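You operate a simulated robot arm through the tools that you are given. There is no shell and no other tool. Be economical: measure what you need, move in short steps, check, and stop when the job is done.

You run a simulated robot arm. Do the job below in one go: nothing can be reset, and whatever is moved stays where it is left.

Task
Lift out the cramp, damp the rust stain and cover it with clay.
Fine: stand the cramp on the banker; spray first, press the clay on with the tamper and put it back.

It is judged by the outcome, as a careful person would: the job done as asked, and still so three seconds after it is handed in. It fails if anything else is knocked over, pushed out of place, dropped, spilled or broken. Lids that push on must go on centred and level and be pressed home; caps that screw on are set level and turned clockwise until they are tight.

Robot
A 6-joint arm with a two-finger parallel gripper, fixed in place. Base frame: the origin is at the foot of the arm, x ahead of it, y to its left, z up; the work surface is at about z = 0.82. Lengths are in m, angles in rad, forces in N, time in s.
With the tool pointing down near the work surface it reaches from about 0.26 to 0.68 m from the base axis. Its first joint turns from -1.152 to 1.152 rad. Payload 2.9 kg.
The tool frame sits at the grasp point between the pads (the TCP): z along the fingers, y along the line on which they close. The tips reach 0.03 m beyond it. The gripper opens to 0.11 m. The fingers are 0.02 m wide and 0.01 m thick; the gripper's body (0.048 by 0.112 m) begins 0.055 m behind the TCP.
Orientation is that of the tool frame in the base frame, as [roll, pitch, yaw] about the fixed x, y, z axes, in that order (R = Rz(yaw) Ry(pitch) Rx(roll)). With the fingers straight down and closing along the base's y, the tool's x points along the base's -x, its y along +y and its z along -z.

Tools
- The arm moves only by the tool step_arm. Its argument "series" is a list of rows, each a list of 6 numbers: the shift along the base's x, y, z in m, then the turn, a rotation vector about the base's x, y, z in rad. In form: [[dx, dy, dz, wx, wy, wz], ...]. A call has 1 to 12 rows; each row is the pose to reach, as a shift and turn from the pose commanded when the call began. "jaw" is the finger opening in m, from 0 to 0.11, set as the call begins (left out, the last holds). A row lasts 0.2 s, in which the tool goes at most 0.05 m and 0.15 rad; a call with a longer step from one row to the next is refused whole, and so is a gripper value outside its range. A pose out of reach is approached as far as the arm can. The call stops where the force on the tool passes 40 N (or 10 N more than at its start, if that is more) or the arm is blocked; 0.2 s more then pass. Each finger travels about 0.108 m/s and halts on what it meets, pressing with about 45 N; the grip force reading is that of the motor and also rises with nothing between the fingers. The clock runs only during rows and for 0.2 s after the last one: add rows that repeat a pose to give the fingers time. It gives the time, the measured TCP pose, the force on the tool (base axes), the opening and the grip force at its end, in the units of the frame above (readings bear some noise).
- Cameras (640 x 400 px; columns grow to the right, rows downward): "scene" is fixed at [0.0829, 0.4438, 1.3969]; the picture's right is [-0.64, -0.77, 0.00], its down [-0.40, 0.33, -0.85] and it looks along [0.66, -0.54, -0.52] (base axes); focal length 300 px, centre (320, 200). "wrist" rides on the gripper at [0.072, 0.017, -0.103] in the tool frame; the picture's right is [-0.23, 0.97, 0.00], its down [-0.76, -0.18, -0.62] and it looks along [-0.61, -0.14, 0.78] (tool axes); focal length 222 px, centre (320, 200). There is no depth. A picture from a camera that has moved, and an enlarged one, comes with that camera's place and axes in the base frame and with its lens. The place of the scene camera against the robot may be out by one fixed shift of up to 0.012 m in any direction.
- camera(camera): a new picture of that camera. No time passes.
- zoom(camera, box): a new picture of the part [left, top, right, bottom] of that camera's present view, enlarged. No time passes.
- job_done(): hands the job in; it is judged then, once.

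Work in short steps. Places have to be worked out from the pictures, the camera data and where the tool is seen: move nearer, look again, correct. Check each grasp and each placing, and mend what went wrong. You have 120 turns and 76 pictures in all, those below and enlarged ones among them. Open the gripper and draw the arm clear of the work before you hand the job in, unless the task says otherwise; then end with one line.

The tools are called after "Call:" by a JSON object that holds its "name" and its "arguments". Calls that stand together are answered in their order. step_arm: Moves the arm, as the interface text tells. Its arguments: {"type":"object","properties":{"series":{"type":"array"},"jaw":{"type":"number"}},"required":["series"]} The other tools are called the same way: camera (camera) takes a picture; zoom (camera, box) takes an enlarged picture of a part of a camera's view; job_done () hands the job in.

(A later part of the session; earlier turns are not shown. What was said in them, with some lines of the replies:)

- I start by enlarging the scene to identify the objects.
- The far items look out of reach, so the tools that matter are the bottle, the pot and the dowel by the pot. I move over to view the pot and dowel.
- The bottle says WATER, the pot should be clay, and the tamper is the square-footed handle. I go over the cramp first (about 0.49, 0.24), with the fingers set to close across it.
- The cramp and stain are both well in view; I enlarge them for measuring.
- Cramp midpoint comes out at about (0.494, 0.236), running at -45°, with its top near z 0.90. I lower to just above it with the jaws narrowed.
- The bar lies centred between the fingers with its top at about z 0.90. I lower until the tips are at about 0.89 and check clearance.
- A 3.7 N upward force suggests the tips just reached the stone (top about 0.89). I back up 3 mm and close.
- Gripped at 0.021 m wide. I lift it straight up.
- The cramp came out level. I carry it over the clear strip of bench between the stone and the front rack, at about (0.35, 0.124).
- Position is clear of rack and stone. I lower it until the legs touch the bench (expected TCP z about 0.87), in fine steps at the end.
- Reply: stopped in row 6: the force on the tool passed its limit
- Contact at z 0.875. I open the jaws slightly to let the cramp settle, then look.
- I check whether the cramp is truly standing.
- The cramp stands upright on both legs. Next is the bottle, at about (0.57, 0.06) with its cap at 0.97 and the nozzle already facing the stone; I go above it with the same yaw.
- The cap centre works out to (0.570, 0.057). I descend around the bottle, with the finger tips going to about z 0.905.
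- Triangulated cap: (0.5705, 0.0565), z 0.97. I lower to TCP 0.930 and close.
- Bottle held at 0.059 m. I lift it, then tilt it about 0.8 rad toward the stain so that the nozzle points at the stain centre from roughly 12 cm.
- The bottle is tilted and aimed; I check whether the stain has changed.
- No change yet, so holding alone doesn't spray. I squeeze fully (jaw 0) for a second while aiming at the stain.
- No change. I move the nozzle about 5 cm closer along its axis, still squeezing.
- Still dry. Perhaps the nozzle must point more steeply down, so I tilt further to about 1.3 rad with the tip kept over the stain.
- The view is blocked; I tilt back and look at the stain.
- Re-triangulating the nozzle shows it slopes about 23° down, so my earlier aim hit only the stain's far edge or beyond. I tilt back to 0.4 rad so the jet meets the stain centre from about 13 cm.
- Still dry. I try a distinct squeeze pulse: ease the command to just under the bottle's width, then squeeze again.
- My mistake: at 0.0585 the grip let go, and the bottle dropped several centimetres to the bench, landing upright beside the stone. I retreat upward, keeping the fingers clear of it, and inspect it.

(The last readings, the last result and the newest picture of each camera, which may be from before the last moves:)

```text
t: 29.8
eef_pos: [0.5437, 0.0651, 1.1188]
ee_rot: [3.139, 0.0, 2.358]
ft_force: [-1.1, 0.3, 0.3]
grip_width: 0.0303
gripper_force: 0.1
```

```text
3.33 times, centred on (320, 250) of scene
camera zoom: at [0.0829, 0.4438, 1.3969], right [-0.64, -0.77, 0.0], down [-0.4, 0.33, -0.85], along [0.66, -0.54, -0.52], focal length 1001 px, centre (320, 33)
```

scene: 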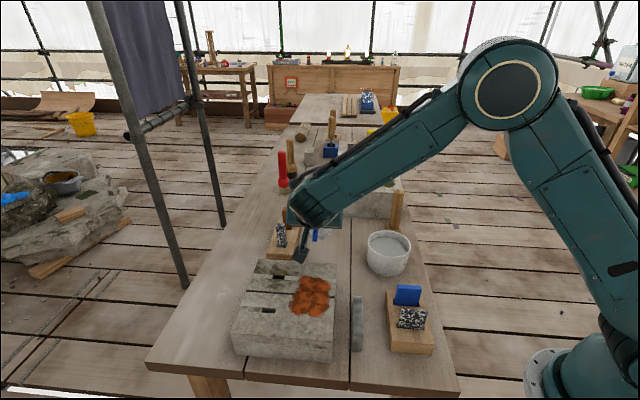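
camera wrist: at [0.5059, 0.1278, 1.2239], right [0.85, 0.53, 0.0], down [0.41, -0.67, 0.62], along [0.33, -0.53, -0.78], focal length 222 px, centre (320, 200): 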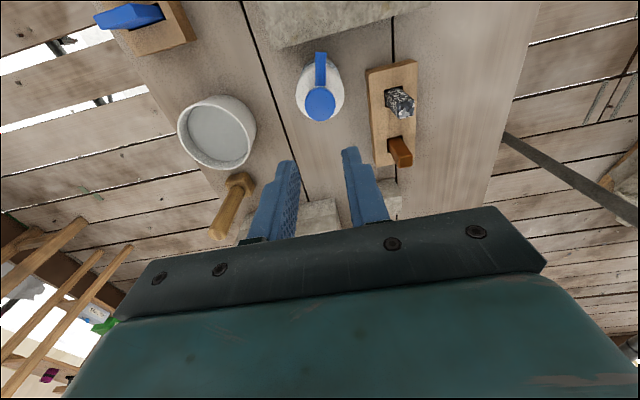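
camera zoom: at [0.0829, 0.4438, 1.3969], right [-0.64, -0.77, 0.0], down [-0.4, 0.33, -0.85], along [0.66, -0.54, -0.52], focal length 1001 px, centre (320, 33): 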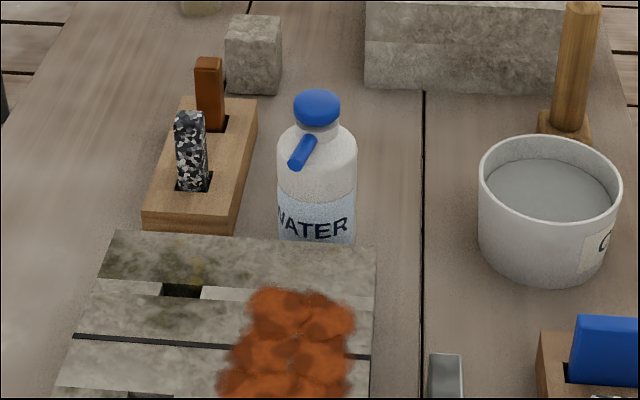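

The bottle stands upright at about (0.543, 0.069), its nozzle turned about 14° off. The cap may be a push-pump, so I regrip, re-aim it at the stain, and then press the cap with the palm while it stands.

Call:
{"name": "step_arm", "arguments": {"series": [[0, 0.004, 0, 0, 0, 0], [0, 0.004, -0.04, 0, 0, 0], [0, 0.004, -0.08, 0, 0, 0], [0, 0.004, -0.12, 0, 0, 0], [0, 0.004, -0.16, 0, 0, 0], [0, 0.004, -0.188, 0, 0, 0], [0, 0.004, -0.188, 0, 0, 0]], "jaw": 0.085}}

Call:
{"name": "step_arm", "arguments": {"series": [[0, 0, 0, 0, 0, 0], [0, 0, 0, 0, 0, 0], [0, 0, 0, 0, 0, 0]], "jaw": 0.0}}

Call:
{"name": "zoom", "arguments": {"camera": "scene", "box": [260, 190, 380, 310]}}

```text
t: 31.4
eef_pos: [0.5443, 0.0679, 0.9317]
ee_rot: [3.138, 0.001, 2.356]
ft_force: [-0.3, -0.2, -0.1]
grip_width: 0.0851
gripper_force: 0.0
```

```text
t: 32.2
eef_pos: [0.5438, 0.0689, 0.9311]
ee_rot: [3.139, -0.001, 2.358]
ft_force: [-1.0, -0.2, 0.3]
grip_width: 0.0591
gripper_force: 45.2
```

```text
3.33 times, centred on (320, 250) of scene
camera zoom: at [0.083, 0.4438, 1.3969], right [-0.64, -0.77, 0.0], down [-0.4, 0.33, -0.85], along [0.66, -0.54, -0.52], focal length 1001 px, centre (320, 33)
```

zoom: 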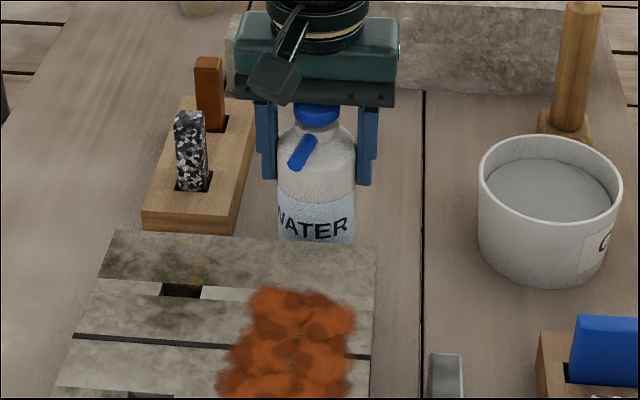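

Gripped again. I lift 4 mm, turn the bottle +0.24 rad so the nozzle faces the stain, shift it slightly nearer and set it down.

Call:
{"name": "step_arm", "arguments": {"series": [[0, 0, 0.005, 0, 0, 0], [-0.004, 0.004, 0.005, 0, 0, 0.12], [-0.007, 0.007, 0.005, 0, 0, 0.24], [-0.007, 0.007, 0.005, 0, 0, 0.24], [-0.007, 0.007, 0.002, 0, 0, 0.24], [-0.007, 0.007, 0.0, 0, 0, 0.24], [-0.007, 0.007, -0.001, 0, 0, 0.24]]}}

Call:
{"name": "step_arm", "arguments": {"series": [[0, 0, 0, 0, 0, 0], [0, 0, 0, 0, 0, 0]], "jaw": 0.085}}

Call:
{"name": "step_arm", "arguments": {"series": [[0, 0, -0.004, 0, 0, 0], [0, 0, -0.008, 0, 0, 0], [0, 0, -0.012, 0, 0, 0], [0, 0, -0.016, 0, 0, 0], [0, 0, -0.02, 0, 0, 0], [0, 0, -0.02, 0, 0, 0]]}}

Call:
{"name": "zoom", "arguments": {"camera": "scene", "box": [260, 210, 350, 330]}}

```text
t: 33.8
eef_pos: [0.538, 0.0765, 0.9309]
ee_rot: [3.136, 0.002, 2.599]
ft_force: [-4.5, 1.0, 13.6]
grip_width: 0.059
gripper_force: 44.9
```

```text
t: 34.4
eef_pos: [0.5376, 0.0766, 0.9294]
ee_rot: [3.137, 0.001, 2.596]
ft_force: [0.8, 0.2, 0.1]
grip_width: 0.085
gripper_force: 0.0
```

```text
t: 35.8
eef_pos: [0.5391, 0.0764, 0.91]
ee_rot: [3.137, 0.002, 2.598]
ft_force: [-0.8, -1.5, 5.0]
grip_width: 0.0851
gripper_force: 0.0
```

```text
3.33 times, centred on (305, 270) of scene
camera zoom: at [0.0828, 0.4437, 1.3969], right [-0.64, -0.77, 0.0], down [-0.4, 0.33, -0.85], along [0.66, -0.54, -0.52], focal length 1001 px, centre (370, -33)
```

zoom: 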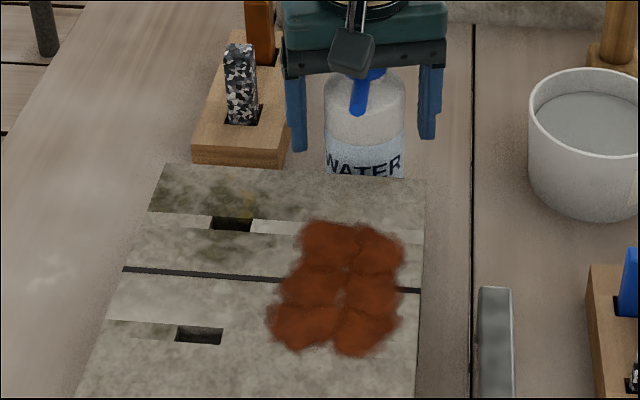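

Pressing the cap is the pump: the whole stain has turned dark and damp. I give one more press for even wetting, then rise clear.

Call:
{"name": "step_arm", "arguments": {"series": [[0, 0, 0.01, 0, 0, 0], [0, 0, 0.016, 0, 0, 0], [0, 0, 0.008, 0, 0, 0], [0, 0, 0, 0, 0, 0], [0, 0, 0, 0, 0, 0]]}}

Call:
{"name": "step_arm", "arguments": {"series": [[0, 0, 0.03, 0, 0, 0], [0, 0, 0.07, 0, 0, 0], [0, 0, 0.11, 0, 0, 0], [0, 0, 0.15, 0, 0, 0], [0, 0, 0.2, 0, 0, 0]]}}

Call:
{"name": "zoom", "arguments": {"camera": "scene", "box": [225, 190, 435, 360]}}

Call:
{"name": "camera", "arguments": {"camera": "wrist"}}

```text
t: 37.0
eef_pos: [0.5375, 0.0772, 0.9115]
ee_rot: [3.138, 0.002, 2.598]
ft_force: [-0.6, -1.3, 5.5]
grip_width: 0.085
gripper_force: 0.0
```

```text
t: 38.2
eef_pos: [0.5379, 0.0772, 1.1104]
ee_rot: [3.138, 0.002, 2.596]
ft_force: [1.0, 0.0, 0.3]
grip_width: 0.0849
gripper_force: 0.0
```

```text
2.35 times, centred on (330, 275) of scene
camera zoom: at [0.0829, 0.4438, 1.3969], right [-0.64, -0.77, 0.0], down [-0.4, 0.33, -0.85], along [0.66, -0.54, -0.52], focal length 706 px, centre (296, 24)
```

zoom: 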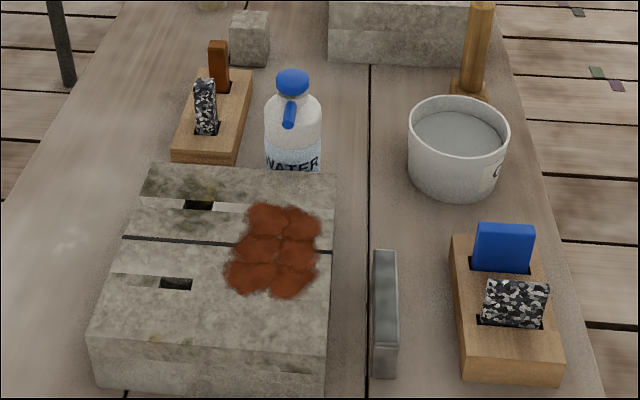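

```text
29 pictures are left
camera wrist: at [0.4853, 0.1279, 1.2149], right [0.7, 0.71, 0.0], down [0.56, -0.55, 0.62], along [0.45, -0.43, -0.78], focal length 222 px, centre (320, 200)
```

wrist: 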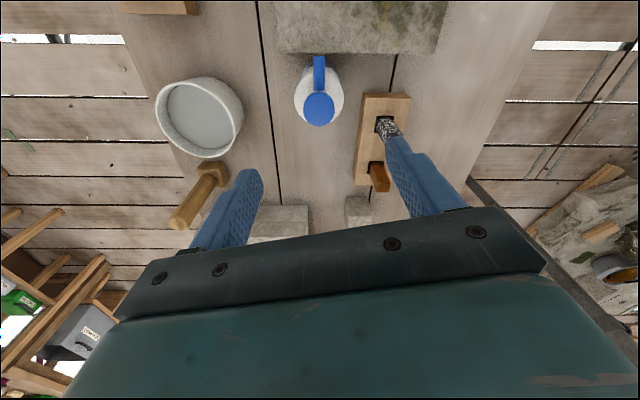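

Stain is evenly damp. The bottle was shifted about 4 cm, so I return it to its original spot now: regrip, lift slightly, move to (0.5705, 0.0565), and set it down.

Call:
{"name": "step_arm", "arguments": {"series": [[0, 0, -0.05, 0, 0, 0], [0, 0, -0.1, 0, 0, 0], [0, 0, -0.15, 0, 0, 0], [0, 0, -0.18, 0, 0, 0], [0, 0, -0.18, 0, 0, 0]]}}

Call:
{"name": "step_arm", "arguments": {"series": [[0, 0, 0, 0, 0, 0], [0, 0, 0, 0, 0, 0], [0, 0, 0, 0, 0, 0]], "jaw": 0.0}}

Call:
{"name": "step_arm", "arguments": {"series": [[0, 0, 0.006, 0, 0, 0], [0.015, -0.01, 0.006, 0, 0, 0], [0.0325, -0.0205, 0.006, 0, 0, 0], [0.0325, -0.0205, 0.006, 0, 0, 0], [0.0325, -0.0205, 0.003, 0, 0, 0], [0.0325, -0.0205, 0.0005, 0, 0, 0], [0.0325, -0.0205, 0.0005, 0, 0, 0]]}}

```text
t: 39.4
eef_pos: [0.5376, 0.0767, 0.9311]
ee_rot: [3.139, 0.001, 2.596]
ft_force: [-0.3, -0.3, -0.1]
grip_width: 0.0851
gripper_force: 0.1
```

```text
t: 40.2
eef_pos: [0.5382, 0.0766, 0.9325]
ee_rot: [3.139, 0.002, 2.598]
ft_force: [-0.6, 0.4, -0.6]
grip_width: 0.0589
gripper_force: 44.5
```

```text
t: 41.8
eef_pos: [0.5707, 0.0561, 0.9326]
ee_rot: [3.137, 0.001, 2.599]
ft_force: [-3.4, 0.3, 8.0]
grip_width: 0.0591
gripper_force: 45.0
```

Seated back at its spot (8 N contact). I release, rise, and travel above the tamper (handle top about (0.506, -0.188, 0.972)).

Call:
{"name": "step_arm", "arguments": {"series": [[0, 0, 0, 0, 0, 0], [0, 0, 0, 0, 0, 0], [0, 0, 0, 0, 0, 0], [0, 0, 0.04, 0, 0, 0], [0, 0, 0.09, 0, 0, 0], [0, 0, 0.14, 0, 0, 0], [0, 0, 0.185, 0, 0, 0]], "jaw": 0.085}}

Call:
{"name": "step_arm", "arguments": {"series": [[-0.012, -0.045, 0, 0, 0, -0.06], [-0.024, -0.09, 0, 0, 0, -0.12], [-0.036, -0.135, 0, 0, 0, -0.18], [-0.05, -0.18, 0, 0, 0, -0.24], [-0.06, -0.22, 0, 0, 0, -0.24], [-0.065, -0.244, 0, 0, 0, -0.24], [-0.065, -0.244, 0, 0, 0, -0.24]], "jaw": 0.06}}

Call:
{"name": "zoom", "arguments": {"camera": "wrist", "box": [180, 20, 440, 240]}}

Call:
{"name": "zoom", "arguments": {"camera": "scene", "box": [230, 140, 450, 360]}}

```text
t: 43.4
eef_pos: [0.571, 0.0575, 1.1176]
ee_rot: [3.14, -0.001, 2.599]
ft_force: [0.3, -0.8, -0.2]
grip_width: 0.0847
gripper_force: 0.1
```

```text
t: 45.0
eef_pos: [0.5046, -0.1873, 1.1148]
ee_rot: [3.137, 0.0, 2.358]
ft_force: [-0.3, 0.4, -0.1]
grip_width: 0.06
gripper_force: 0.1
```

```text
1.82 times, centred on (310, 130) of wrist
camera zoom: at [0.4653, -0.1251, 1.219], right [0.85, 0.53, 0.0], down [0.41, -0.66, 0.62], along [0.33, -0.53, -0.78], focal length 404 px, centre (338, 327)
```

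zoom: 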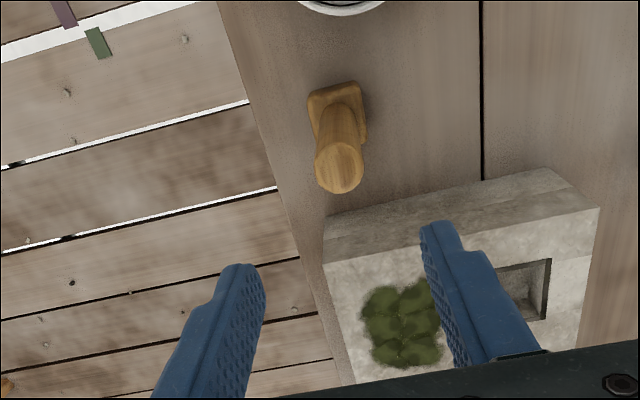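

```text
1.82 times, centred on (340, 250) of scene
camera zoom: at [0.0829, 0.4438, 1.3969], right [-0.64, -0.77, 0.0], down [-0.4, 0.33, -0.85], along [0.66, -0.54, -0.52], focal length 546 px, centre (284, 109)
```

zoom: 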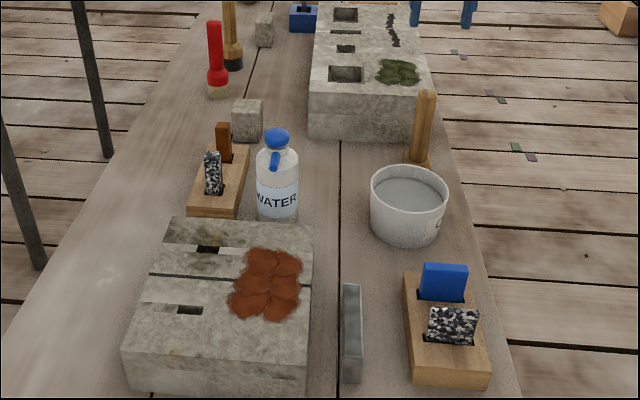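

The tamper's handle top is at (0.506, -0.191), and it stands vertically. I descend around the handle to TCP z 0.935 and grip.

Call:
{"name": "step_arm", "arguments": {"series": [[0.002, -0.003, -0.05, 0, 0, 0], [0.002, -0.003, -0.1, 0, 0, 0], [0.002, -0.003, -0.15, 0, 0, 0], [0.002, -0.003, -0.18, 0, 0, 0], [0.002, -0.003, -0.18, 0, 0, 0]]}}

Call:
{"name": "step_arm", "arguments": {"series": [[0, 0, 0, 0, 0, 0], [0, 0, 0, 0, 0, 0], [0, 0, 0, 0, 0, 0]], "jaw": 0.0}}

Call:
{"name": "zoom", "arguments": {"camera": "scene", "box": [340, 150, 450, 280]}}

```text
refused: row 1 steps farther than a row can; nothing moved
```

```text
t: 45.8
eef_pos: [0.5051, -0.1879, 1.1137]
ee_rot: [3.139, 0.003, 2.357]
ft_force: [0.6, 0.7, -0.7]
grip_width: 0.0
gripper_force: 37.8
```

```text
3.08 times, centred on (395, 215) of scene
camera zoom: at [0.0829, 0.4438, 1.3969], right [-0.64, -0.77, 0.0], down [-0.4, 0.33, -0.85], along [0.66, -0.54, -0.52], focal length 924 px, centre (89, 154)
```

zoom: 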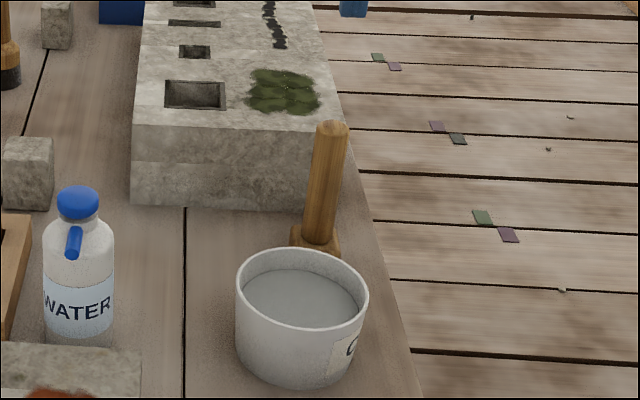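

The first row was too long and was refused, so the fingers closed on air up high. I reopen and descend with shorter rows before gripping.

Call:
{"name": "step_arm", "arguments": {"series": [[0.001, -0.002, 0, 0, 0, 0], [0.002, -0.003, 0, 0, 0, 0], [0.002, -0.003, 0, 0, 0, 0], [0.002, -0.003, -0.045, 0, 0, 0], [0.002, -0.003, -0.09, 0, 0, 0], [0.002, -0.003, -0.13, 0, 0, 0], [0.002, -0.003, -0.16, 0, 0, 0], [0.002, -0.003, -0.18, 0, 0, 0], [0.002, -0.003, -0.18, 0, 0, 0]], "jaw": 0.06}}

Call:
{"name": "zoom", "arguments": {"camera": "scene", "box": [340, 150, 450, 280]}}

```text
t: 47.8
eef_pos: [0.5085, -0.191, 0.9363]
ee_rot: [3.136, 0.002, 2.358]
ft_force: [0.5, 0.1, 0.2]
grip_width: 0.0597
gripper_force: 0.0
```

```text
3.08 times, centred on (395, 215) of scene
camera zoom: at [0.0829, 0.4438, 1.3969], right [-0.64, -0.77, 0.0], down [-0.4, 0.33, -0.85], along [0.66, -0.54, -0.52], focal length 924 px, centre (89, 154)
```

zoom: 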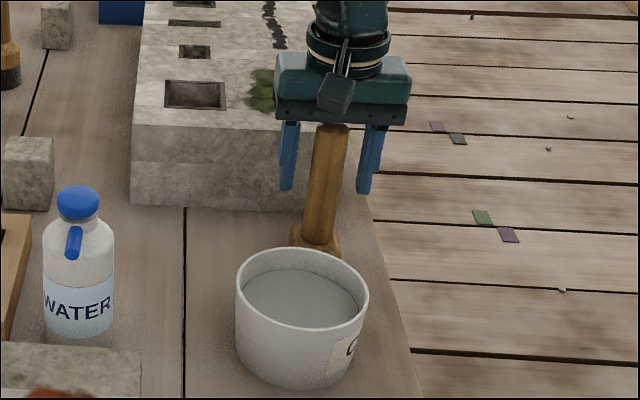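

The handle is centred between the fingers. I close and lift.

Call:
{"name": "step_arm", "arguments": {"series": [[0, 0, 0, 0, 0, 0], [0, 0, 0, 0, 0, 0], [0, 0, 0, 0, 0, 0]], "jaw": 0.0}}

Call:
{"name": "step_arm", "arguments": {"series": [[0, 0, 0.03, 0, 0, 0], [0, 0, 0.07, 0, 0, 0], [0, 0, 0.11, 0, 0, 0], [0, 0, 0.11, 0, 0, 0]]}}

Call:
{"name": "zoom", "arguments": {"camera": "scene", "box": [330, 110, 450, 280]}}

Call:
{"name": "camera", "arguments": {"camera": "wrist"}}

```text
t: 48.6
eef_pos: [0.5072, -0.1905, 0.9377]
ee_rot: [3.139, 0.001, 2.36]
ft_force: [0.1, -0.4, 0.4]
grip_width: 0.0292
gripper_force: 45.4
```

```text
t: 49.6
eef_pos: [0.508, -0.1901, 1.0471]
ee_rot: [3.139, 0.002, 2.359]
ft_force: [-0.3, 0.0, -3.1]
grip_width: 0.0292
gripper_force: 44.8
```

```text
2.35 times, centred on (390, 195) of scene
camera zoom: at [0.0829, 0.4438, 1.3969], right [-0.64, -0.77, 0.0], down [-0.4, 0.33, -0.85], along [0.66, -0.54, -0.52], focal length 706 px, centre (155, 212)
```

zoom: 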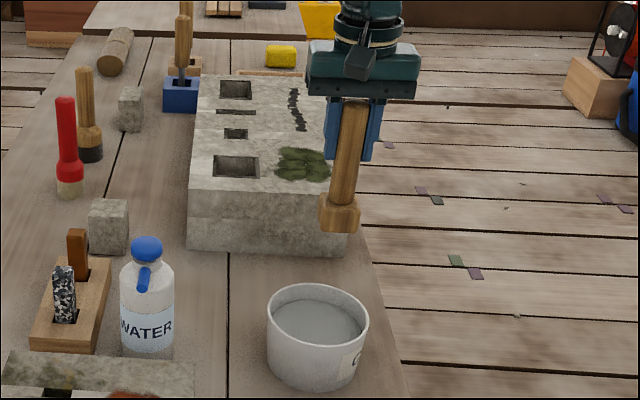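

```text
23 pictures are left
camera wrist: at [0.469, -0.1279, 1.151], right [0.85, 0.53, 0.0], down [0.41, -0.67, 0.62], along [0.33, -0.53, -0.78], focal length 222 px, centre (320, 200)
```

wrist: 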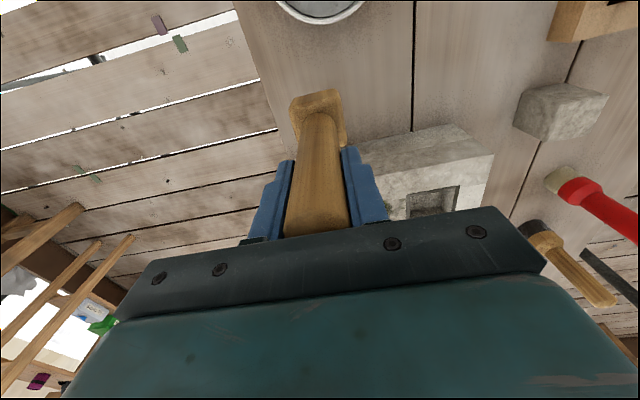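

Tamper held straight. I move over the pot's centre (about (0.442, -0.081)) and check alignment before dipping.

Call:
{"name": "step_arm", "arguments": {"series": [[-0.022, 0.036, 0.0, 0, 0, 0], [-0.044, 0.072, 0.0, 0, 0, 0], [-0.066, 0.109, 0.0, 0, 0, 0], [-0.066, 0.109, 0.0, 0, 0, 0]]}}

Call:
{"name": "zoom", "arguments": {"camera": "wrist", "box": [200, 0, 440, 240]}}

Call:
{"name": "zoom", "arguments": {"camera": "scene", "box": [330, 170, 450, 290]}}

```text
t: 50.6
eef_pos: [0.4415, -0.0805, 1.0478]
ee_rot: [3.137, 0.002, 2.357]
ft_force: [0.3, 0.6, -2.5]
grip_width: 0.0291
gripper_force: 44.8
```

```text
1.67 times, centred on (320, 120) of wrist
camera zoom: at [0.4024, -0.0176, 1.151], right [0.85, 0.53, 0.0], down [0.41, -0.66, 0.62], along [0.33, -0.53, -0.78], focal length 370 px, centre (320, 333)
```

zoom: 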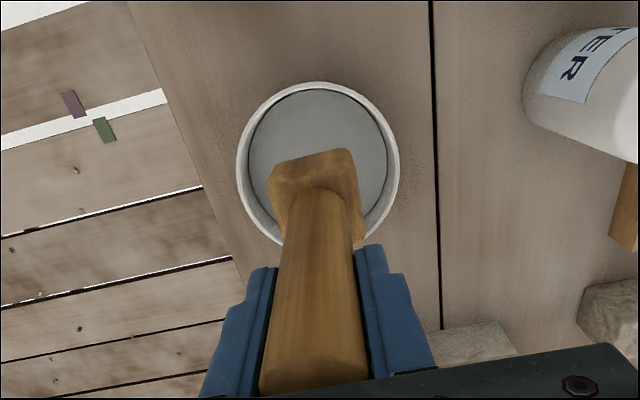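

```text
3.33 times, centred on (390, 230) of scene
camera zoom: at [0.0829, 0.4438, 1.3969], right [-0.64, -0.77, 0.0], down [-0.4, 0.33, -0.85], along [0.66, -0.54, -0.52], focal length 1001 px, centre (87, 100)
```

zoom: 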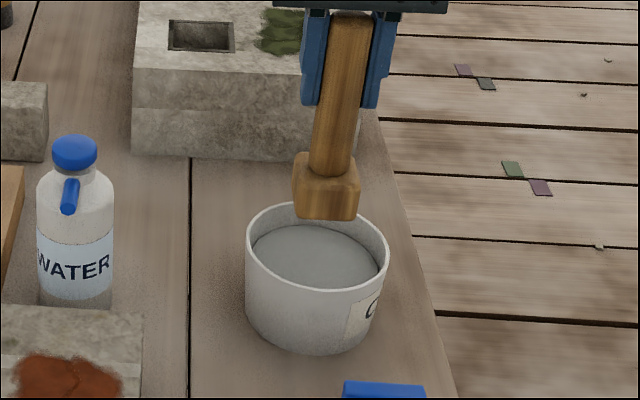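

The foot is centred over the pot to within 3 mm. I lower it into the clay slowly, watching the force.

Call:
{"name": "step_arm", "arguments": {"series": [[-0.002, 0.002, -0.02, 0, 0, 0], [-0.002, 0.002, -0.04, 0, 0, 0], [-0.002, 0.002, -0.06, 0, 0, 0], [-0.002, 0.002, -0.068, 0, 0, 0], [-0.002, 0.002, -0.074, 0, 0, 0], [-0.002, 0.002, -0.08, 0, 0, 0], [-0.002, 0.002, -0.085, 0, 0, 0], [-0.002, 0.002, -0.09, 0, 0, 0]]}}

Call:
{"name": "zoom", "arguments": {"camera": "scene", "box": [330, 170, 450, 290]}}

```text
t: 52.4
eef_pos: [0.4399, -0.0806, 0.958]
ee_rot: [3.136, 0.001, 2.359]
ft_force: [-0.4, -0.1, -2.8]
grip_width: 0.0293
gripper_force: 44.8
```

```text
3.33 times, centred on (390, 230) of scene
camera zoom: at [0.0829, 0.4438, 1.3969], right [-0.64, -0.77, 0.0], down [-0.4, 0.33, -0.85], along [0.66, -0.54, -0.52], focal length 1001 px, centre (87, 100)
```

zoom: 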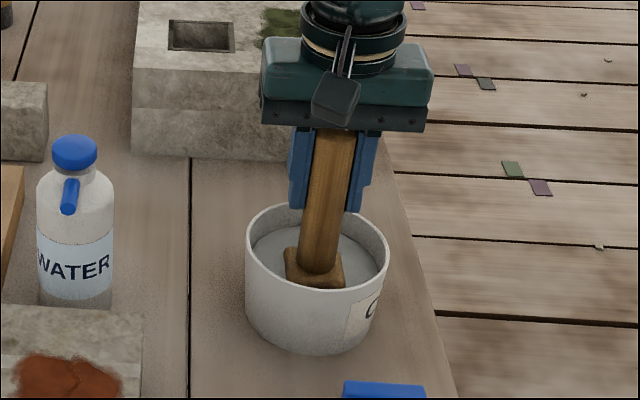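

The foot is partly sunk in the clay (about 1 cm). I lift and check it is loaded.

Call:
{"name": "step_arm", "arguments": {"series": [[0, 0, -0.005, 0, 0, 0], [0, 0, -0.005, 0, 0, 0], [0, 0, 0.02, 0, 0, 0], [0, 0, 0.06, 0, 0, 0], [0, 0, 0.1, 0, 0, 0], [0, 0, 0.1, 0, 0, 0]]}}

Call:
{"name": "zoom", "arguments": {"camera": "scene", "box": [330, 150, 450, 290]}}

```text
t: 53.8
eef_pos: [0.4383, -0.0782, 1.0586]
ee_rot: [3.137, 0.002, 2.358]
ft_force: [-0.6, -0.4, -2.2]
grip_width: 0.0293
gripper_force: 45.1
```

```text
2.86 times, centred on (390, 220) of scene
camera zoom: at [0.0829, 0.4438, 1.3969], right [-0.64, -0.77, 0.0], down [-0.4, 0.33, -0.85], along [0.66, -0.54, -0.52], focal length 858 px, centre (120, 143)
```

zoom: 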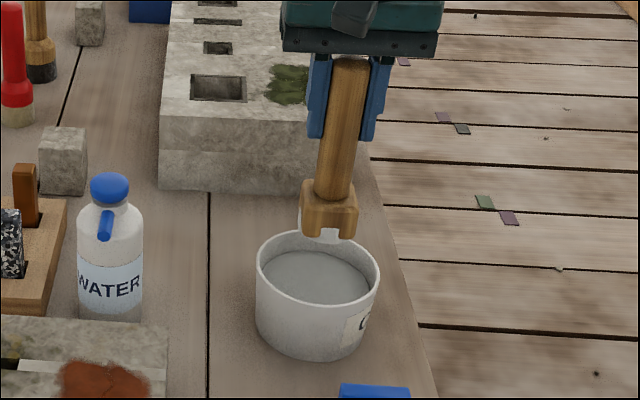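

Clay is on the foot. I carry it over to the stain's near corner section (about (0.392, 0.192)) at a safe height.

Call:
{"name": "step_arm", "arguments": {"series": [[-0.008, 0.045, 0.01, 0, 0, 0], [-0.016, 0.09, 0.015, 0, 0, 0], [-0.024, 0.135, 0.015, 0, 0, 0], [-0.032, 0.18, 0.015, 0, 0, 0], [-0.04, 0.225, 0.015, 0, 0, 0], [-0.047, 0.27, 0.015, 0, 0, 0], [-0.047, 0.27, -0.015, 0, 0, 0], [-0.047, 0.27, -0.03, 0, 0, 0], [-0.047, 0.27, -0.03, 0, 0, 0]]}}

Call:
{"name": "zoom", "arguments": {"camera": "wrist", "box": [200, 0, 440, 240]}}

Call:
{"name": "zoom", "arguments": {"camera": "scene", "box": [240, 210, 360, 340]}}

```text
t: 55.8
eef_pos: [0.3908, 0.1925, 1.0254]
ee_rot: [3.138, 0.001, 2.355]
ft_force: [0.1, 0.4, -3.7]
grip_width: 0.0292
gripper_force: 44.4
```

```text
1.67 times, centred on (320, 120) of wrist
camera zoom: at [0.3532, 0.2544, 1.1293], right [0.85, 0.53, 0.0], down [0.41, -0.66, 0.62], along [0.33, -0.53, -0.78], focal length 370 px, centre (320, 333)
```

zoom: 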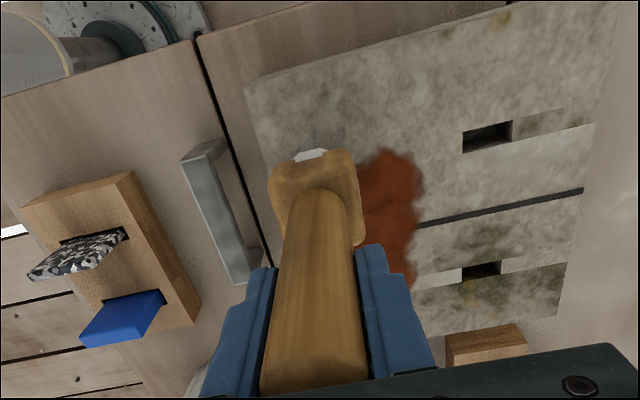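

```text
3.08 times, centred on (300, 275) of scene
camera zoom: at [0.0829, 0.4438, 1.3969], right [-0.64, -0.77, 0.0], down [-0.4, 0.33, -0.85], along [0.66, -0.54, -0.52], focal length 924 px, centre (382, -31)
```

zoom: 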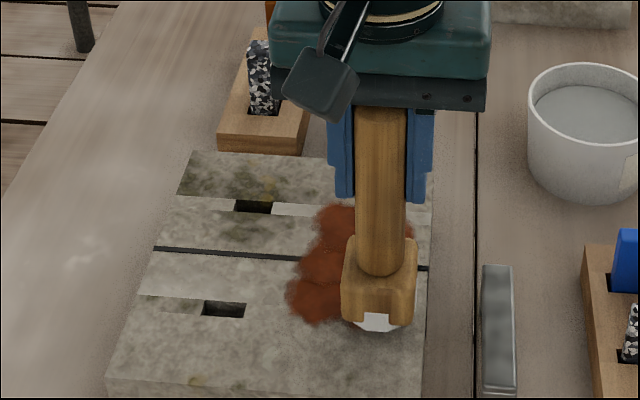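

The foot is over the nearest blob on the bench-side column. I shift 4 mm inward and press down gently until I feel resistance.

Call:
{"name": "step_arm", "arguments": {"series": [[0.003, -0.003, -0.006, 0, 0, 0], [0.003, -0.003, -0.012, 0, 0, 0], [0.003, -0.003, -0.016, 0, 0, 0], [0.003, -0.003, -0.019, 0, 0, 0], [0.003, -0.003, -0.022, 0, 0, 0], [0.003, -0.003, -0.022, 0, 0, 0]]}}

Call:
{"name": "step_arm", "arguments": {"series": [[0, 0, 0.02, 0, 0, 0], [0.02, -0.02, 0.05, 0, 0, 0], [0.045, -0.045, 0.06, 0, 0, 0], [0.07, -0.07, 0.06, 0, 0, 0]]}}

Call:
{"name": "zoom", "arguments": {"camera": "scene", "box": [240, 210, 360, 340]}}

```text
t: 57.2
eef_pos: [0.3964, 0.1874, 1.0066]
ee_rot: [3.133, 0.003, 2.359]
ft_force: [-6.6, -1.9, 38.9]
grip_width: 0.0295
gripper_force: 45.0
```

```text
t: 58.2
eef_pos: [0.4693, 0.1166, 1.0646]
ee_rot: [3.139, 0.0, 2.358]
ft_force: [0.7, 0.4, -3.0]
grip_width: 0.0292
gripper_force: 45.1
```

```text
3.08 times, centred on (300, 275) of scene
camera zoom: at [0.0829, 0.4438, 1.3969], right [-0.64, -0.77, 0.0], down [-0.4, 0.33, -0.85], along [0.66, -0.54, -0.52], focal length 924 px, centre (382, -31)
```

zoom: 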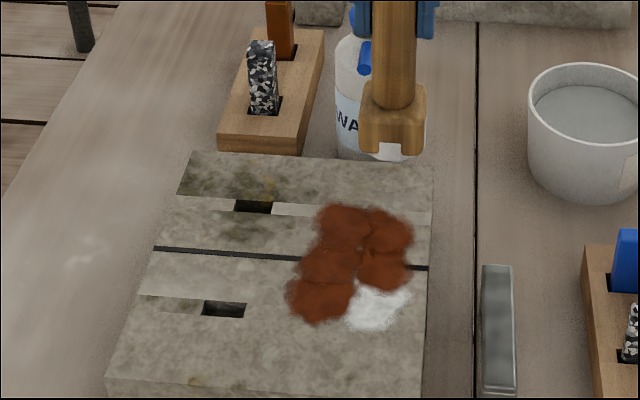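

One blob is covered and the foot still shows clay. The patch lets me calibrate: the next blob is at (0.419, 0.162), so I press there too.

Call:
{"name": "step_arm", "arguments": {"series": [[-0.025, 0.023, 0, 0, 0, 0], [-0.05, 0.0455, 0, 0, 0, 0], [-0.05, 0.0455, -0.03, 0, 0, 0], [-0.05, 0.0455, -0.05, 0, 0, 0], [-0.05, 0.0455, -0.057, 0, 0, 0], [-0.05, 0.0455, -0.0605, 0, 0, 0], [-0.05, 0.0455, -0.0605, 0, 0, 0]]}}

Call:
{"name": "step_arm", "arguments": {"series": [[0, 0, 0.02, 0, 0, 0], [0.02, -0.02, 0.05, 0, 0, 0], [0.04, -0.045, 0.06, 0, 0, 0], [0.05, -0.07, 0.06, 0, 0, 0]]}}

Call:
{"name": "zoom", "arguments": {"camera": "scene", "box": [240, 210, 360, 340]}}

```text
t: 59.8
eef_pos: [0.4151, 0.1629, 1.0064]
ee_rot: [3.135, 0.004, 2.354]
ft_force: [-9.4, -6.5, 39.6]
grip_width: 0.0297
gripper_force: 44.9
```

```text
t: 60.8
eef_pos: [0.4649, 0.0923, 1.0635]
ee_rot: [3.139, 0.0, 2.359]
ft_force: [-0.2, -0.1, -2.4]
grip_width: 0.0292
gripper_force: 45.3
```

```text
3.08 times, centred on (300, 275) of scene
camera zoom: at [0.0829, 0.4438, 1.3969], right [-0.64, -0.77, 0.0], down [-0.4, 0.33, -0.85], along [0.66, -0.54, -0.52], focal length 924 px, centre (382, -31)
```

zoom: 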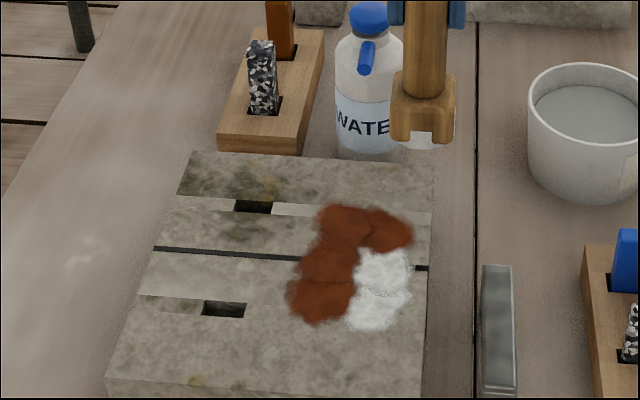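

Works again. Next I press (0.442, 0.139) and then (0.471, 0.158), then check.

Call:
{"name": "step_arm", "arguments": {"series": [[-0.012, 0.024, 0, 0, 0, 0], [-0.023, 0.047, 0, 0, 0, 0], [-0.023, 0.047, -0.03, 0, 0, 0], [-0.023, 0.047, -0.05, 0, 0, 0], [-0.023, 0.047, -0.0565, 0, 0, 0], [-0.023, 0.047, -0.0595, 0, 0, 0], [-0.023, 0.047, -0.0595, 0, 0, 0]]}}

Call:
{"name": "step_arm", "arguments": {"series": [[0, 0, 0.02, 0, 0, 0], [0.015, 0.01, 0.03, 0, 0, 0], [0.029, 0.019, 0.03, 0, 0, 0], [0.029, 0.019, 0.01, 0, 0, 0], [0.029, 0.019, 0.003, 0, 0, 0], [0.029, 0.019, -0.001, 0, 0, 0], [0.029, 0.019, -0.001, 0, 0, 0]]}}

Call:
{"name": "step_arm", "arguments": {"series": [[0, 0, 0.02, 0, 0, 0], [0.01, -0.02, 0.05, 0, 0, 0], [0.01, -0.05, 0.07, 0, 0, 0], [0.01, -0.08, 0.07, 0, 0, 0]]}}

Call:
{"name": "zoom", "arguments": {"camera": "scene", "box": [240, 210, 360, 340]}}

```text
t: 62.4
eef_pos: [0.442, 0.1409, 1.0064]
ee_rot: [3.135, 0.003, 2.356]
ft_force: [-7.4, 0.0, 30.9]
grip_width: 0.0291
gripper_force: 44.4
```

```text
t: 64.0
eef_pos: [0.4701, 0.1585, 1.0066]
ee_rot: [3.134, 0.004, 2.358]
ft_force: [-10.1, 0.6, 37.2]
grip_width: 0.0294
gripper_force: 45.1
```

```text
t: 65.0
eef_pos: [0.4802, 0.0786, 1.0748]
ee_rot: [3.138, 0.002, 2.36]
ft_force: [0.1, 0.2, -2.2]
grip_width: 0.0293
gripper_force: 44.7
```

```text
3.08 times, centred on (300, 275) of scene
camera zoom: at [0.0829, 0.4438, 1.3969], right [-0.64, -0.77, 0.0], down [-0.4, 0.33, -0.85], along [0.66, -0.54, -0.52], focal length 924 px, centre (382, -31)
```

zoom: 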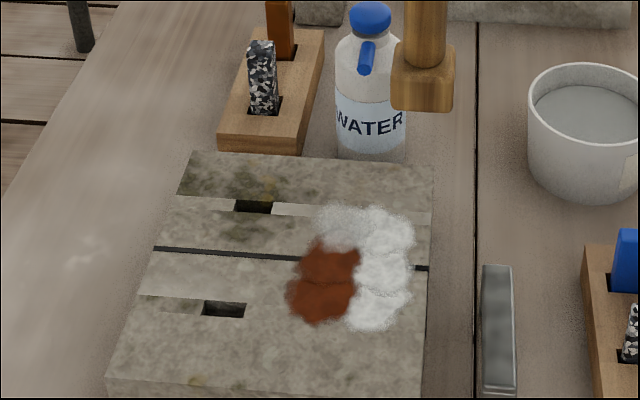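

Four blobs are covered and the foot is now bare. I dip again in the pot, then return.

Call:
{"name": "step_arm", "arguments": {"series": [[-0.01, -0.04, 0, 0, 0, 0], [-0.02, -0.08, 0, 0, 0, 0], [-0.03, -0.12, 0, 0, 0, 0], [-0.041, -0.158, 0, 0, 0, 0], [-0.041, -0.158, 0, 0, 0, 0], [-0.041, -0.158, -0.045, 0, 0, 0], [-0.041, -0.158, -0.085, 0, 0, 0], [-0.041, -0.158, -0.105, 0, 0, 0], [-0.041, -0.158, -0.121, 0, 0, 0], [-0.041, -0.158, -0.121, 0, 0, 0]]}}

Call:
{"name": "step_arm", "arguments": {"series": [[0, 0, 0.03, 0, 0, 0], [0, 0, 0.07, 0, 0, 0], [0, 0, 0.11, 0, 0, 0], [0, 0, 0.11, 0, 0, 0]]}}

Call:
{"name": "zoom", "arguments": {"camera": "scene", "box": [330, 150, 450, 290]}}

```text
t: 67.2
eef_pos: [0.4393, -0.0798, 0.9518]
ee_rot: [3.138, 0.001, 2.357]
ft_force: [0.3, -0.1, -2.7]
grip_width: 0.0292
gripper_force: 45.1
```

```text
t: 68.2
eef_pos: [0.439, -0.0802, 1.0621]
ee_rot: [3.139, -0.001, 2.36]
ft_force: [-0.3, 0.0, -2.5]
grip_width: 0.0293
gripper_force: 45.5
```

```text
2.86 times, centred on (390, 220) of scene
camera zoom: at [0.0829, 0.4438, 1.3969], right [-0.64, -0.77, 0.0], down [-0.4, 0.33, -0.85], along [0.66, -0.54, -0.52], focal length 858 px, centre (120, 143)
```

zoom: 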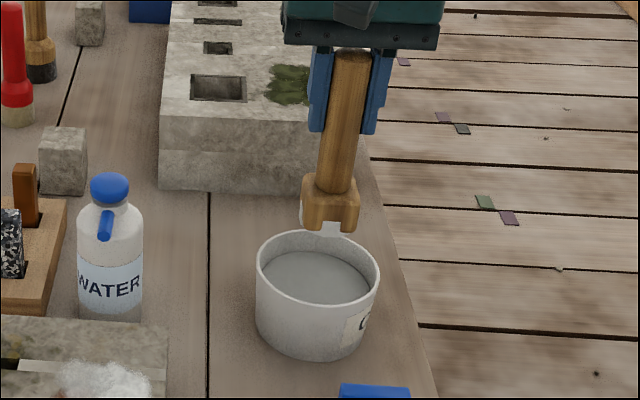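

Loaded again. I go to (0.447, 0.188) and press, then (0.425, 0.212), and then re-press the thinner (0.471, 0.158).

Call:
{"name": "step_arm", "arguments": {"series": [[0.001, 0.045, 0.005, 0, 0, 0], [0.002, 0.09, 0.01, 0, 0, 0], [0.004, 0.135, 0.01, 0, 0, 0], [0.005, 0.18, 0.01, 0, 0, 0], [0.007, 0.225, 0.01, 0, 0, 0], [0.008, 0.268, 0.005, 0, 0, 0], [0.008, 0.268, -0.03, 0, 0, 0], [0.008, 0.268, -0.05, 0, 0, 0], [0.008, 0.268, -0.055, 0, 0, 0], [0.008, 0.268, -0.058, 0, 0, 0], [0.008, 0.268, -0.058, 0, 0, 0]]}}

Call:
{"name": "step_arm", "arguments": {"series": [[0, 0, 0.02, 0, 0, 0], [-0.011, 0.012, 0.03, 0, 0, 0], [-0.022, 0.024, 0.03, 0, 0, 0], [-0.022, 0.024, 0.01, 0, 0, 0], [-0.022, 0.024, 0.003, 0, 0, 0], [-0.022, 0.024, -0.0005, 0, 0, 0], [-0.022, 0.024, -0.0005, 0, 0, 0]]}}

Call:
{"name": "step_arm", "arguments": {"series": [[0, 0, 0.02, 0, 0, 0], [0.022, -0.026, 0.03, 0, 0, 0], [0.046, -0.054, 0.03, 0, 0, 0], [0.046, -0.054, 0.01, 0, 0, 0], [0.046, -0.054, 0.003, 0, 0, 0], [0.046, -0.054, -0.0005, 0, 0, 0], [0.046, -0.054, -0.0005, 0, 0, 0]]}}

Call:
{"name": "step_arm", "arguments": {"series": [[0, 0, 0.02, 0, 0, 0], [0.01, -0.02, 0.05, 0, 0, 0], [0.01, -0.05, 0.07, 0, 0, 0], [0.01, -0.08, 0.07, 0, 0, 0]]}}

Call:
{"name": "zoom", "arguments": {"camera": "scene", "box": [240, 210, 360, 340]}}

```text
t: 70.6
eef_pos: [0.4483, 0.1897, 1.0062]
ee_rot: [3.136, 0.002, 2.358]
ft_force: [-9.0, 2.5, 26.1]
grip_width: 0.0291
gripper_force: 44.8
```

```text
t: 72.4
eef_pos: [0.4255, 0.2132, 1.0055]
ee_rot: [3.135, 0.001, 2.359]
ft_force: [-4.6, -1.4, 7.1]
grip_width: 0.0291
gripper_force: 44.9
stopped in row 7: the force on the tool passed its limit (the readings are from after the stop); the commanded pose is now the measured one
```

```text
t: 74.0
eef_pos: [0.472, 0.1599, 1.0054]
ee_rot: [3.13, 0.003, 2.358]
ft_force: [-3.5, 0.5, 12.5]
grip_width: 0.0292
gripper_force: 44.8
```

```text
t: 75.0
eef_pos: [0.4804, 0.0807, 1.0756]
ee_rot: [3.135, 0.002, 2.359]
ft_force: [-0.6, 1.3, -2.6]
grip_width: 0.0289
gripper_force: 45.1
```

```text
3.08 times, centred on (300, 275) of scene
camera zoom: at [0.0829, 0.4438, 1.3969], right [-0.64, -0.77, 0.0], down [-0.4, 0.33, -0.85], along [0.66, -0.54, -0.52], focal length 924 px, centre (382, -31)
```

zoom: 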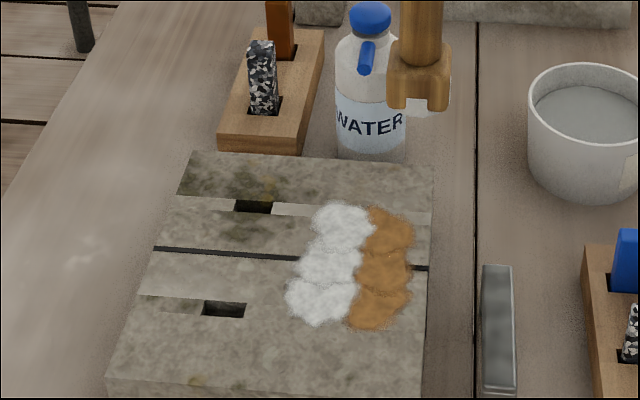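

All six blobs have clay. The first column has turned ochre, perhaps from drawing rust or drying. I wait a couple of seconds and look again before deciding.

Call:
{"name": "step_arm", "arguments": {"series": [[0, 0, 0, 0, 0, 0], [0, 0, 0, 0, 0, 0], [0, 0, 0, 0, 0, 0], [0, 0, 0, 0, 0, 0], [0, 0, 0, 0, 0, 0], [0, 0, 0, 0, 0, 0], [0, 0, 0, 0, 0, 0], [0, 0, 0, 0, 0, 0], [0, 0, 0, 0, 0, 0], [0, 0, 0, 0, 0, 0], [0, 0, 0, 0, 0, 0], [0, 0, 0, 0, 0, 0]]}}

Call:
{"name": "zoom", "arguments": {"camera": "scene", "box": [270, 250, 350, 330]}}

```text
t: 77.6
eef_pos: [0.4821, 0.0816, 1.0744]
ee_rot: [3.134, 0.001, 2.357]
ft_force: [-0.1, 0.5, -1.8]
grip_width: 0.0292
gripper_force: 44.9
```

```text
5.00 times, centred on (310, 290) of scene
camera zoom: at [0.0829, 0.4438, 1.3969], right [-0.64, -0.77, 0.0], down [-0.4, 0.33, -0.85], along [0.66, -0.54, -0.52], focal length 1501 px, centre (370, -250)
```

zoom: 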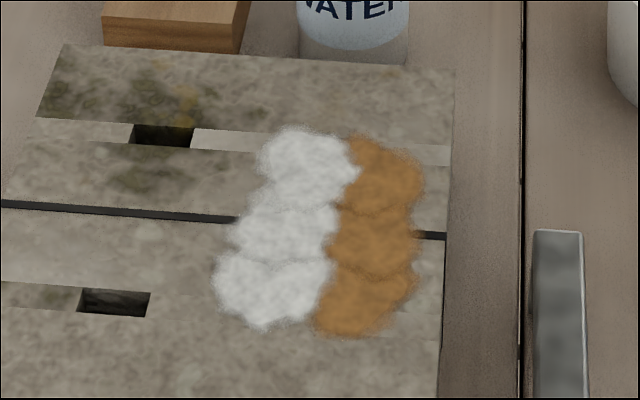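

The ochre is likely the clay drawing rust with time, since all three early patches changed alike. The foot holds one more load, so I use it on the near-left patch (0.425, 0.212) and return with a clean foot.

Call:
{"name": "step_arm", "arguments": {"series": [[-0.015, 0.035, 0, 0, 0, 0], [-0.03, 0.07, 0, 0, 0, 0], [-0.043, 0.1, 0, 0, 0, 0], [-0.0555, 0.131, 0, 0, 0, 0], [-0.0555, 0.131, -0.03, 0, 0, 0], [-0.0555, 0.131, -0.055, 0, 0, 0], [-0.0555, 0.131, -0.066, 0, 0, 0], [-0.0555, 0.131, -0.07, 0, 0, 0]]}}

Call:
{"name": "step_arm", "arguments": {"series": [[0, 0, 0.02, 0, 0, 0], [0.01, -0.03, 0.05, 0, 0, 0], [0.02, -0.07, 0.07, 0, 0, 0], [0.035, -0.11, 0.07, 0, 0, 0], [0.05, -0.15, 0.07, 0, 0, 0], [0.055, -0.19, 0.07, 0, 0, 0], [0.06, -0.23, 0.07, 0, 0, 0], [0.065, -0.27, 0.07, 0, 0, 0], [0.07, -0.31, 0.07, 0, 0, 0], [0.075, -0.35, 0.07, 0, 0, 0], [0.08, -0.39, 0.07, 0, 0, 0]]}}

Call:
{"name": "camera", "arguments": {"camera": "scene"}}

```text
t: 79.4
eef_pos: [0.427, 0.2095, 1.0066]
ee_rot: [3.134, 0.002, 2.358]
ft_force: [-1.0, 0.1, 1.1]
grip_width: 0.0293
gripper_force: 45.1
```

```text
t: 81.8
eef_pos: [0.506, -0.1793, 1.075]
ee_rot: [3.134, 0.002, 2.359]
ft_force: [-0.3, -0.1, -2.4]
grip_width: 0.0291
gripper_force: 45.1
```

```text
10 pictures are left
```

scene: 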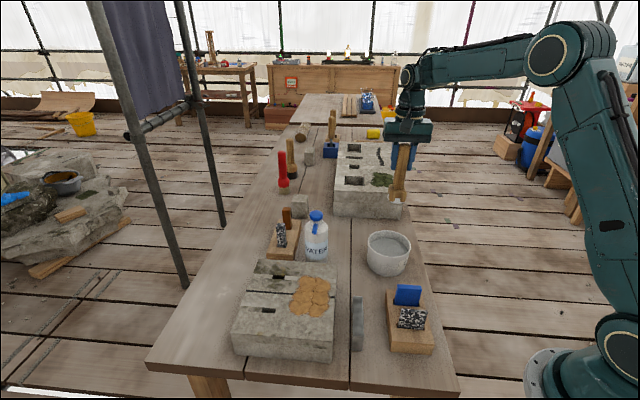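

All six patches have now turned the same ochre. I zoom in on the coverage and the tamper foot.

Call:
{"name": "zoom", "arguments": {"camera": "scene", "box": [270, 250, 350, 330]}}

Call:
{"name": "zoom", "arguments": {"camera": "scene", "box": [340, 150, 450, 280]}}

```text
5.00 times, centred on (310, 290) of scene
camera zoom: at [0.0829, 0.4438, 1.3969], right [-0.64, -0.77, 0.0], down [-0.4, 0.33, -0.85], along [0.66, -0.54, -0.52], focal length 1501 px, centre (370, -250)
```

zoom: 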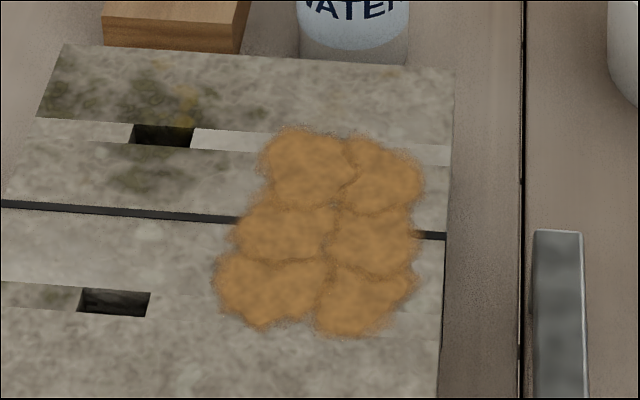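

```text
3.08 times, centred on (395, 215) of scene
camera zoom: at [0.0829, 0.4438, 1.3969], right [-0.64, -0.77, 0.0], down [-0.4, 0.33, -0.85], along [0.66, -0.54, -0.52], focal length 924 px, centre (89, 154)
```

zoom: 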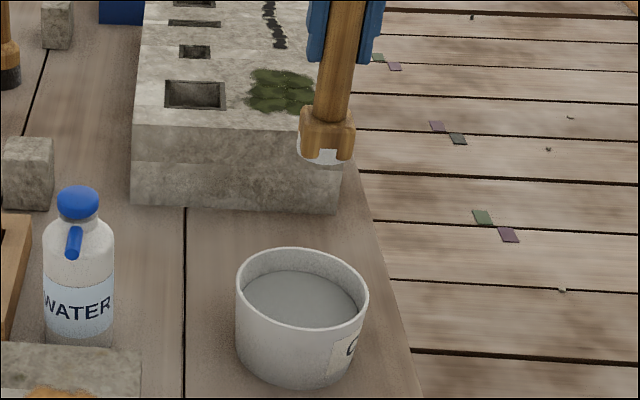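

Coverage is complete, but the last press barely touched (1 N), so the foot still holds some clay. I press it out on the patch at (0.447, 0.188) with real force, so the tamper goes back clean.

Call:
{"name": "step_arm", "arguments": {"series": [[-0.008, 0.046, 0, 0, 0, 0], [-0.016, 0.092, 0, 0, 0, 0], [-0.024, 0.138, 0, 0, 0, 0], [-0.032, 0.184, 0, 0, 0, 0], [-0.04, 0.23, 0, 0, 0, 0], [-0.048, 0.276, 0, 0, 0, 0], [-0.055, 0.322, 0, 0, 0, 0], [-0.059, 0.367, 0, 0, 0, 0], [-0.059, 0.367, -0.03, 0, 0, 0], [-0.059, 0.367, -0.055, 0, 0, 0], [-0.059, 0.367, -0.066, 0, 0, 0]]}}

Call:
{"name": "step_arm", "arguments": {"series": [[0, 0, -0.003, 0, 0, 0], [0, 0, -0.005, 0, 0, 0], [0, 0, -0.006, 0, 0, 0], [0, 0, -0.006, 0, 0, 0]]}}

Call:
{"name": "step_arm", "arguments": {"series": [[0, 0, 0.03, 0, 0, 0], [0.005, -0.03, 0.06, 0, 0, 0], [0.012, -0.075, 0.068, 0, 0, 0], [0.02, -0.12, 0.068, 0, 0, 0], [0.027, -0.165, 0.068, 0, 0, 0], [0.035, -0.21, 0.068, 0, 0, 0], [0.042, -0.255, 0.068, 0, 0, 0], [0.05, -0.3, 0.068, 0, 0, 0], [0.055, -0.34, 0.068, 0, 0, 0], [0.06, -0.3785, 0.068, 0, 0, 0], [0.06, -0.3785, 0.068, 0, 0, 0]]}}

Call:
{"name": "camera", "arguments": {"camera": "scene"}}

```text
t: 84.2
eef_pos: [0.4487, 0.1874, 1.0091]
ee_rot: [3.136, 0.003, 2.359]
ft_force: [-0.9, -0.6, -1.7]
grip_width: 0.0293
gripper_force: 45.6
```

```text
t: 85.2
eef_pos: [0.4478, 0.1871, 1.0059]
ee_rot: [3.129, 0.003, 2.36]
ft_force: [-7.7, 0.2, 38.1]
grip_width: 0.0296
gripper_force: 44.9
```

```text
t: 87.6
eef_pos: [0.5072, -0.1914, 1.0714]
ee_rot: [3.134, 0.002, 2.36]
ft_force: [-0.4, 1.0, -2.4]
grip_width: 0.0292
gripper_force: 45.3
```

```text
7 pictures are left
```

scene: 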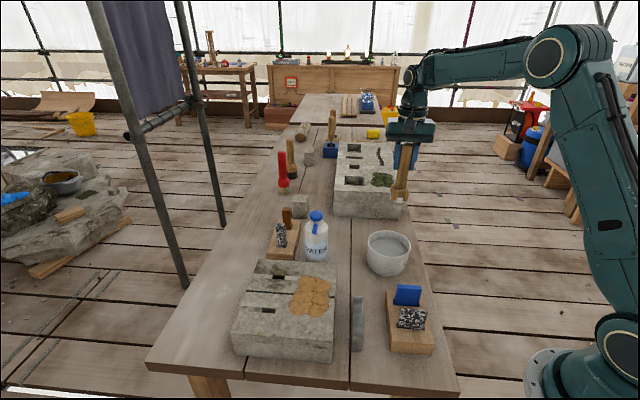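

Pressing onto already covered spots doesn't take more clay, and that's fine. I stand the tamper back on its original spot (0.507, -0.1905), lowering slowly to contact.

Call:
{"name": "step_arm", "arguments": {"series": [[0, 0.001, -0.04, 0, 0, 0], [0, 0.001, -0.08, 0, 0, 0], [0, 0.001, -0.11, 0, 0, 0], [0, 0.001, -0.125, 0, 0, 0], [0, 0.001, -0.13, 0, 0, 0], [0, 0.001, -0.133, 0, 0, 0], [0, 0.001, -0.135, 0, 0, 0]]}}

Call:
{"name": "step_arm", "arguments": {"series": [[0, 0, -0.001, 0, 0, 0], [0, 0, -0.002, 0, 0, 0], [0, 0, -0.002, 0, 0, 0]]}}

Call:
{"name": "zoom", "arguments": {"camera": "scene", "box": [340, 150, 450, 280]}}

```text
t: 89.2
eef_pos: [0.5073, -0.1913, 0.9359]
ee_rot: [3.133, 0.002, 2.357]
ft_force: [-0.2, 1.0, -3.3]
grip_width: 0.0294
gripper_force: 44.8
```

```text
t: 90.0
eef_pos: [0.5079, -0.1907, 0.9379]
ee_rot: [3.134, 0.006, 2.358]
ft_force: [-3.7, 0.2, 16.2]
grip_width: 0.0294
gripper_force: 45.4
```

```text
3.08 times, centred on (395, 215) of scene
camera zoom: at [0.0826, 0.4439, 1.3969], right [-0.64, -0.77, 0.0], down [-0.4, 0.33, -0.85], along [0.66, -0.54, -0.52], focal length 924 px, centre (89, 154)
```

zoom: 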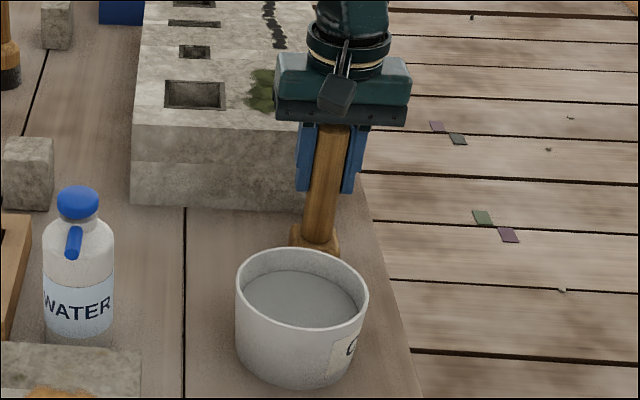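

Contact at the original height, with 16 N. I release, rise straight up, and retreat.

Call:
{"name": "step_arm", "arguments": {"series": [[0, 0, 0.0005, 0, 0, 0], [0, 0, 0.0005, 0, 0, 0], [0, 0, 0.0005, 0, 0, 0], [0, 0, 0.04, 0, 0, 0], [0, 0, 0.085, 0, 0, 0], [0, 0, 0.13, 0, 0, 0], [0, 0, 0.175, 0, 0, 0], [-0.03, 0.03, 0.2, 0, 0, 0], [-0.06, 0.06, 0.22, 0, 0, 0], [-0.09, 0.09, 0.24, 0, 0, 0]], "jaw": 0.06}}

Call:
{"name": "step_arm", "arguments": {"series": [[-0.03, 0.02, 0.02, 0, 0, 0], [-0.06, 0.04, 0.04, 0, 0, 0], [-0.06, 0.04, 0.04, 0, 0, 0]], "jaw": 0.1}}

Call:
{"name": "camera", "arguments": {"camera": "scene"}}

Call:
{"name": "zoom", "arguments": {"camera": "scene", "box": [220, 160, 450, 370]}}

```text
t: 92.2
eef_pos: [0.4169, -0.0968, 1.1748]
ee_rot: [3.134, 0.001, 2.357]
ft_force: [0.0, 0.4, -0.2]
grip_width: 0.0599
gripper_force: 0.2
```

```text
t: 93.0
eef_pos: [0.3578, -0.0564, 1.2144]
ee_rot: [3.133, 0.001, 2.358]
ft_force: [0.2, -0.7, -0.6]
grip_width: 0.1
gripper_force: 0.1
```

```text
5 pictures are left
```

scene: 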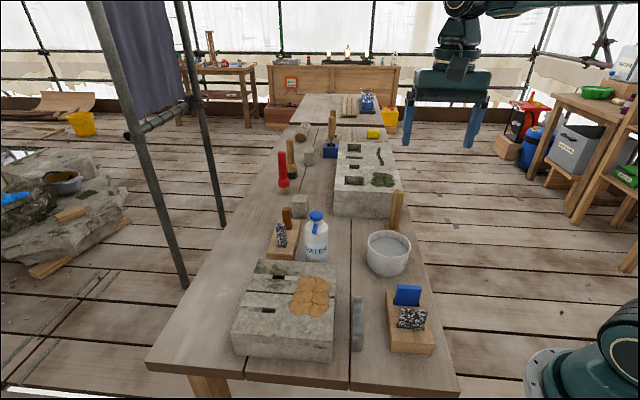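

```text
1.90 times, centred on (335, 265) of scene
camera zoom: at [0.0829, 0.4438, 1.3969], right [-0.64, -0.77, 0.0], down [-0.4, 0.33, -0.85], along [0.66, -0.54, -0.52], focal length 572 px, centre (291, 76)
```

zoom: 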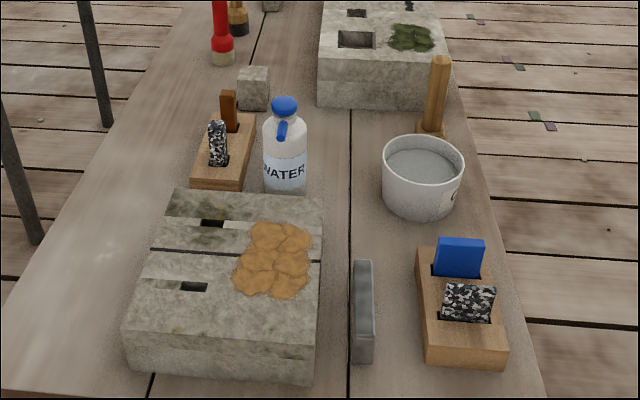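

The cramp is standing on the bench, the stain is fully covered, the tamper and bottle are upright in their places, and the arm is clear with the gripper open. I hand the job in.

Call:
{"name": "job_done", "arguments": {}}

```text
The job is handed in.
```

The job is handed in: the cramp stands on the banker, the stain was damped and then covered with clay pressed on by the tamper, and the tamper is back in its place with some clay still on its foot; I let the water bottle slip once and it dropped a few centimetres, landing upright, and I put it back where it stood.
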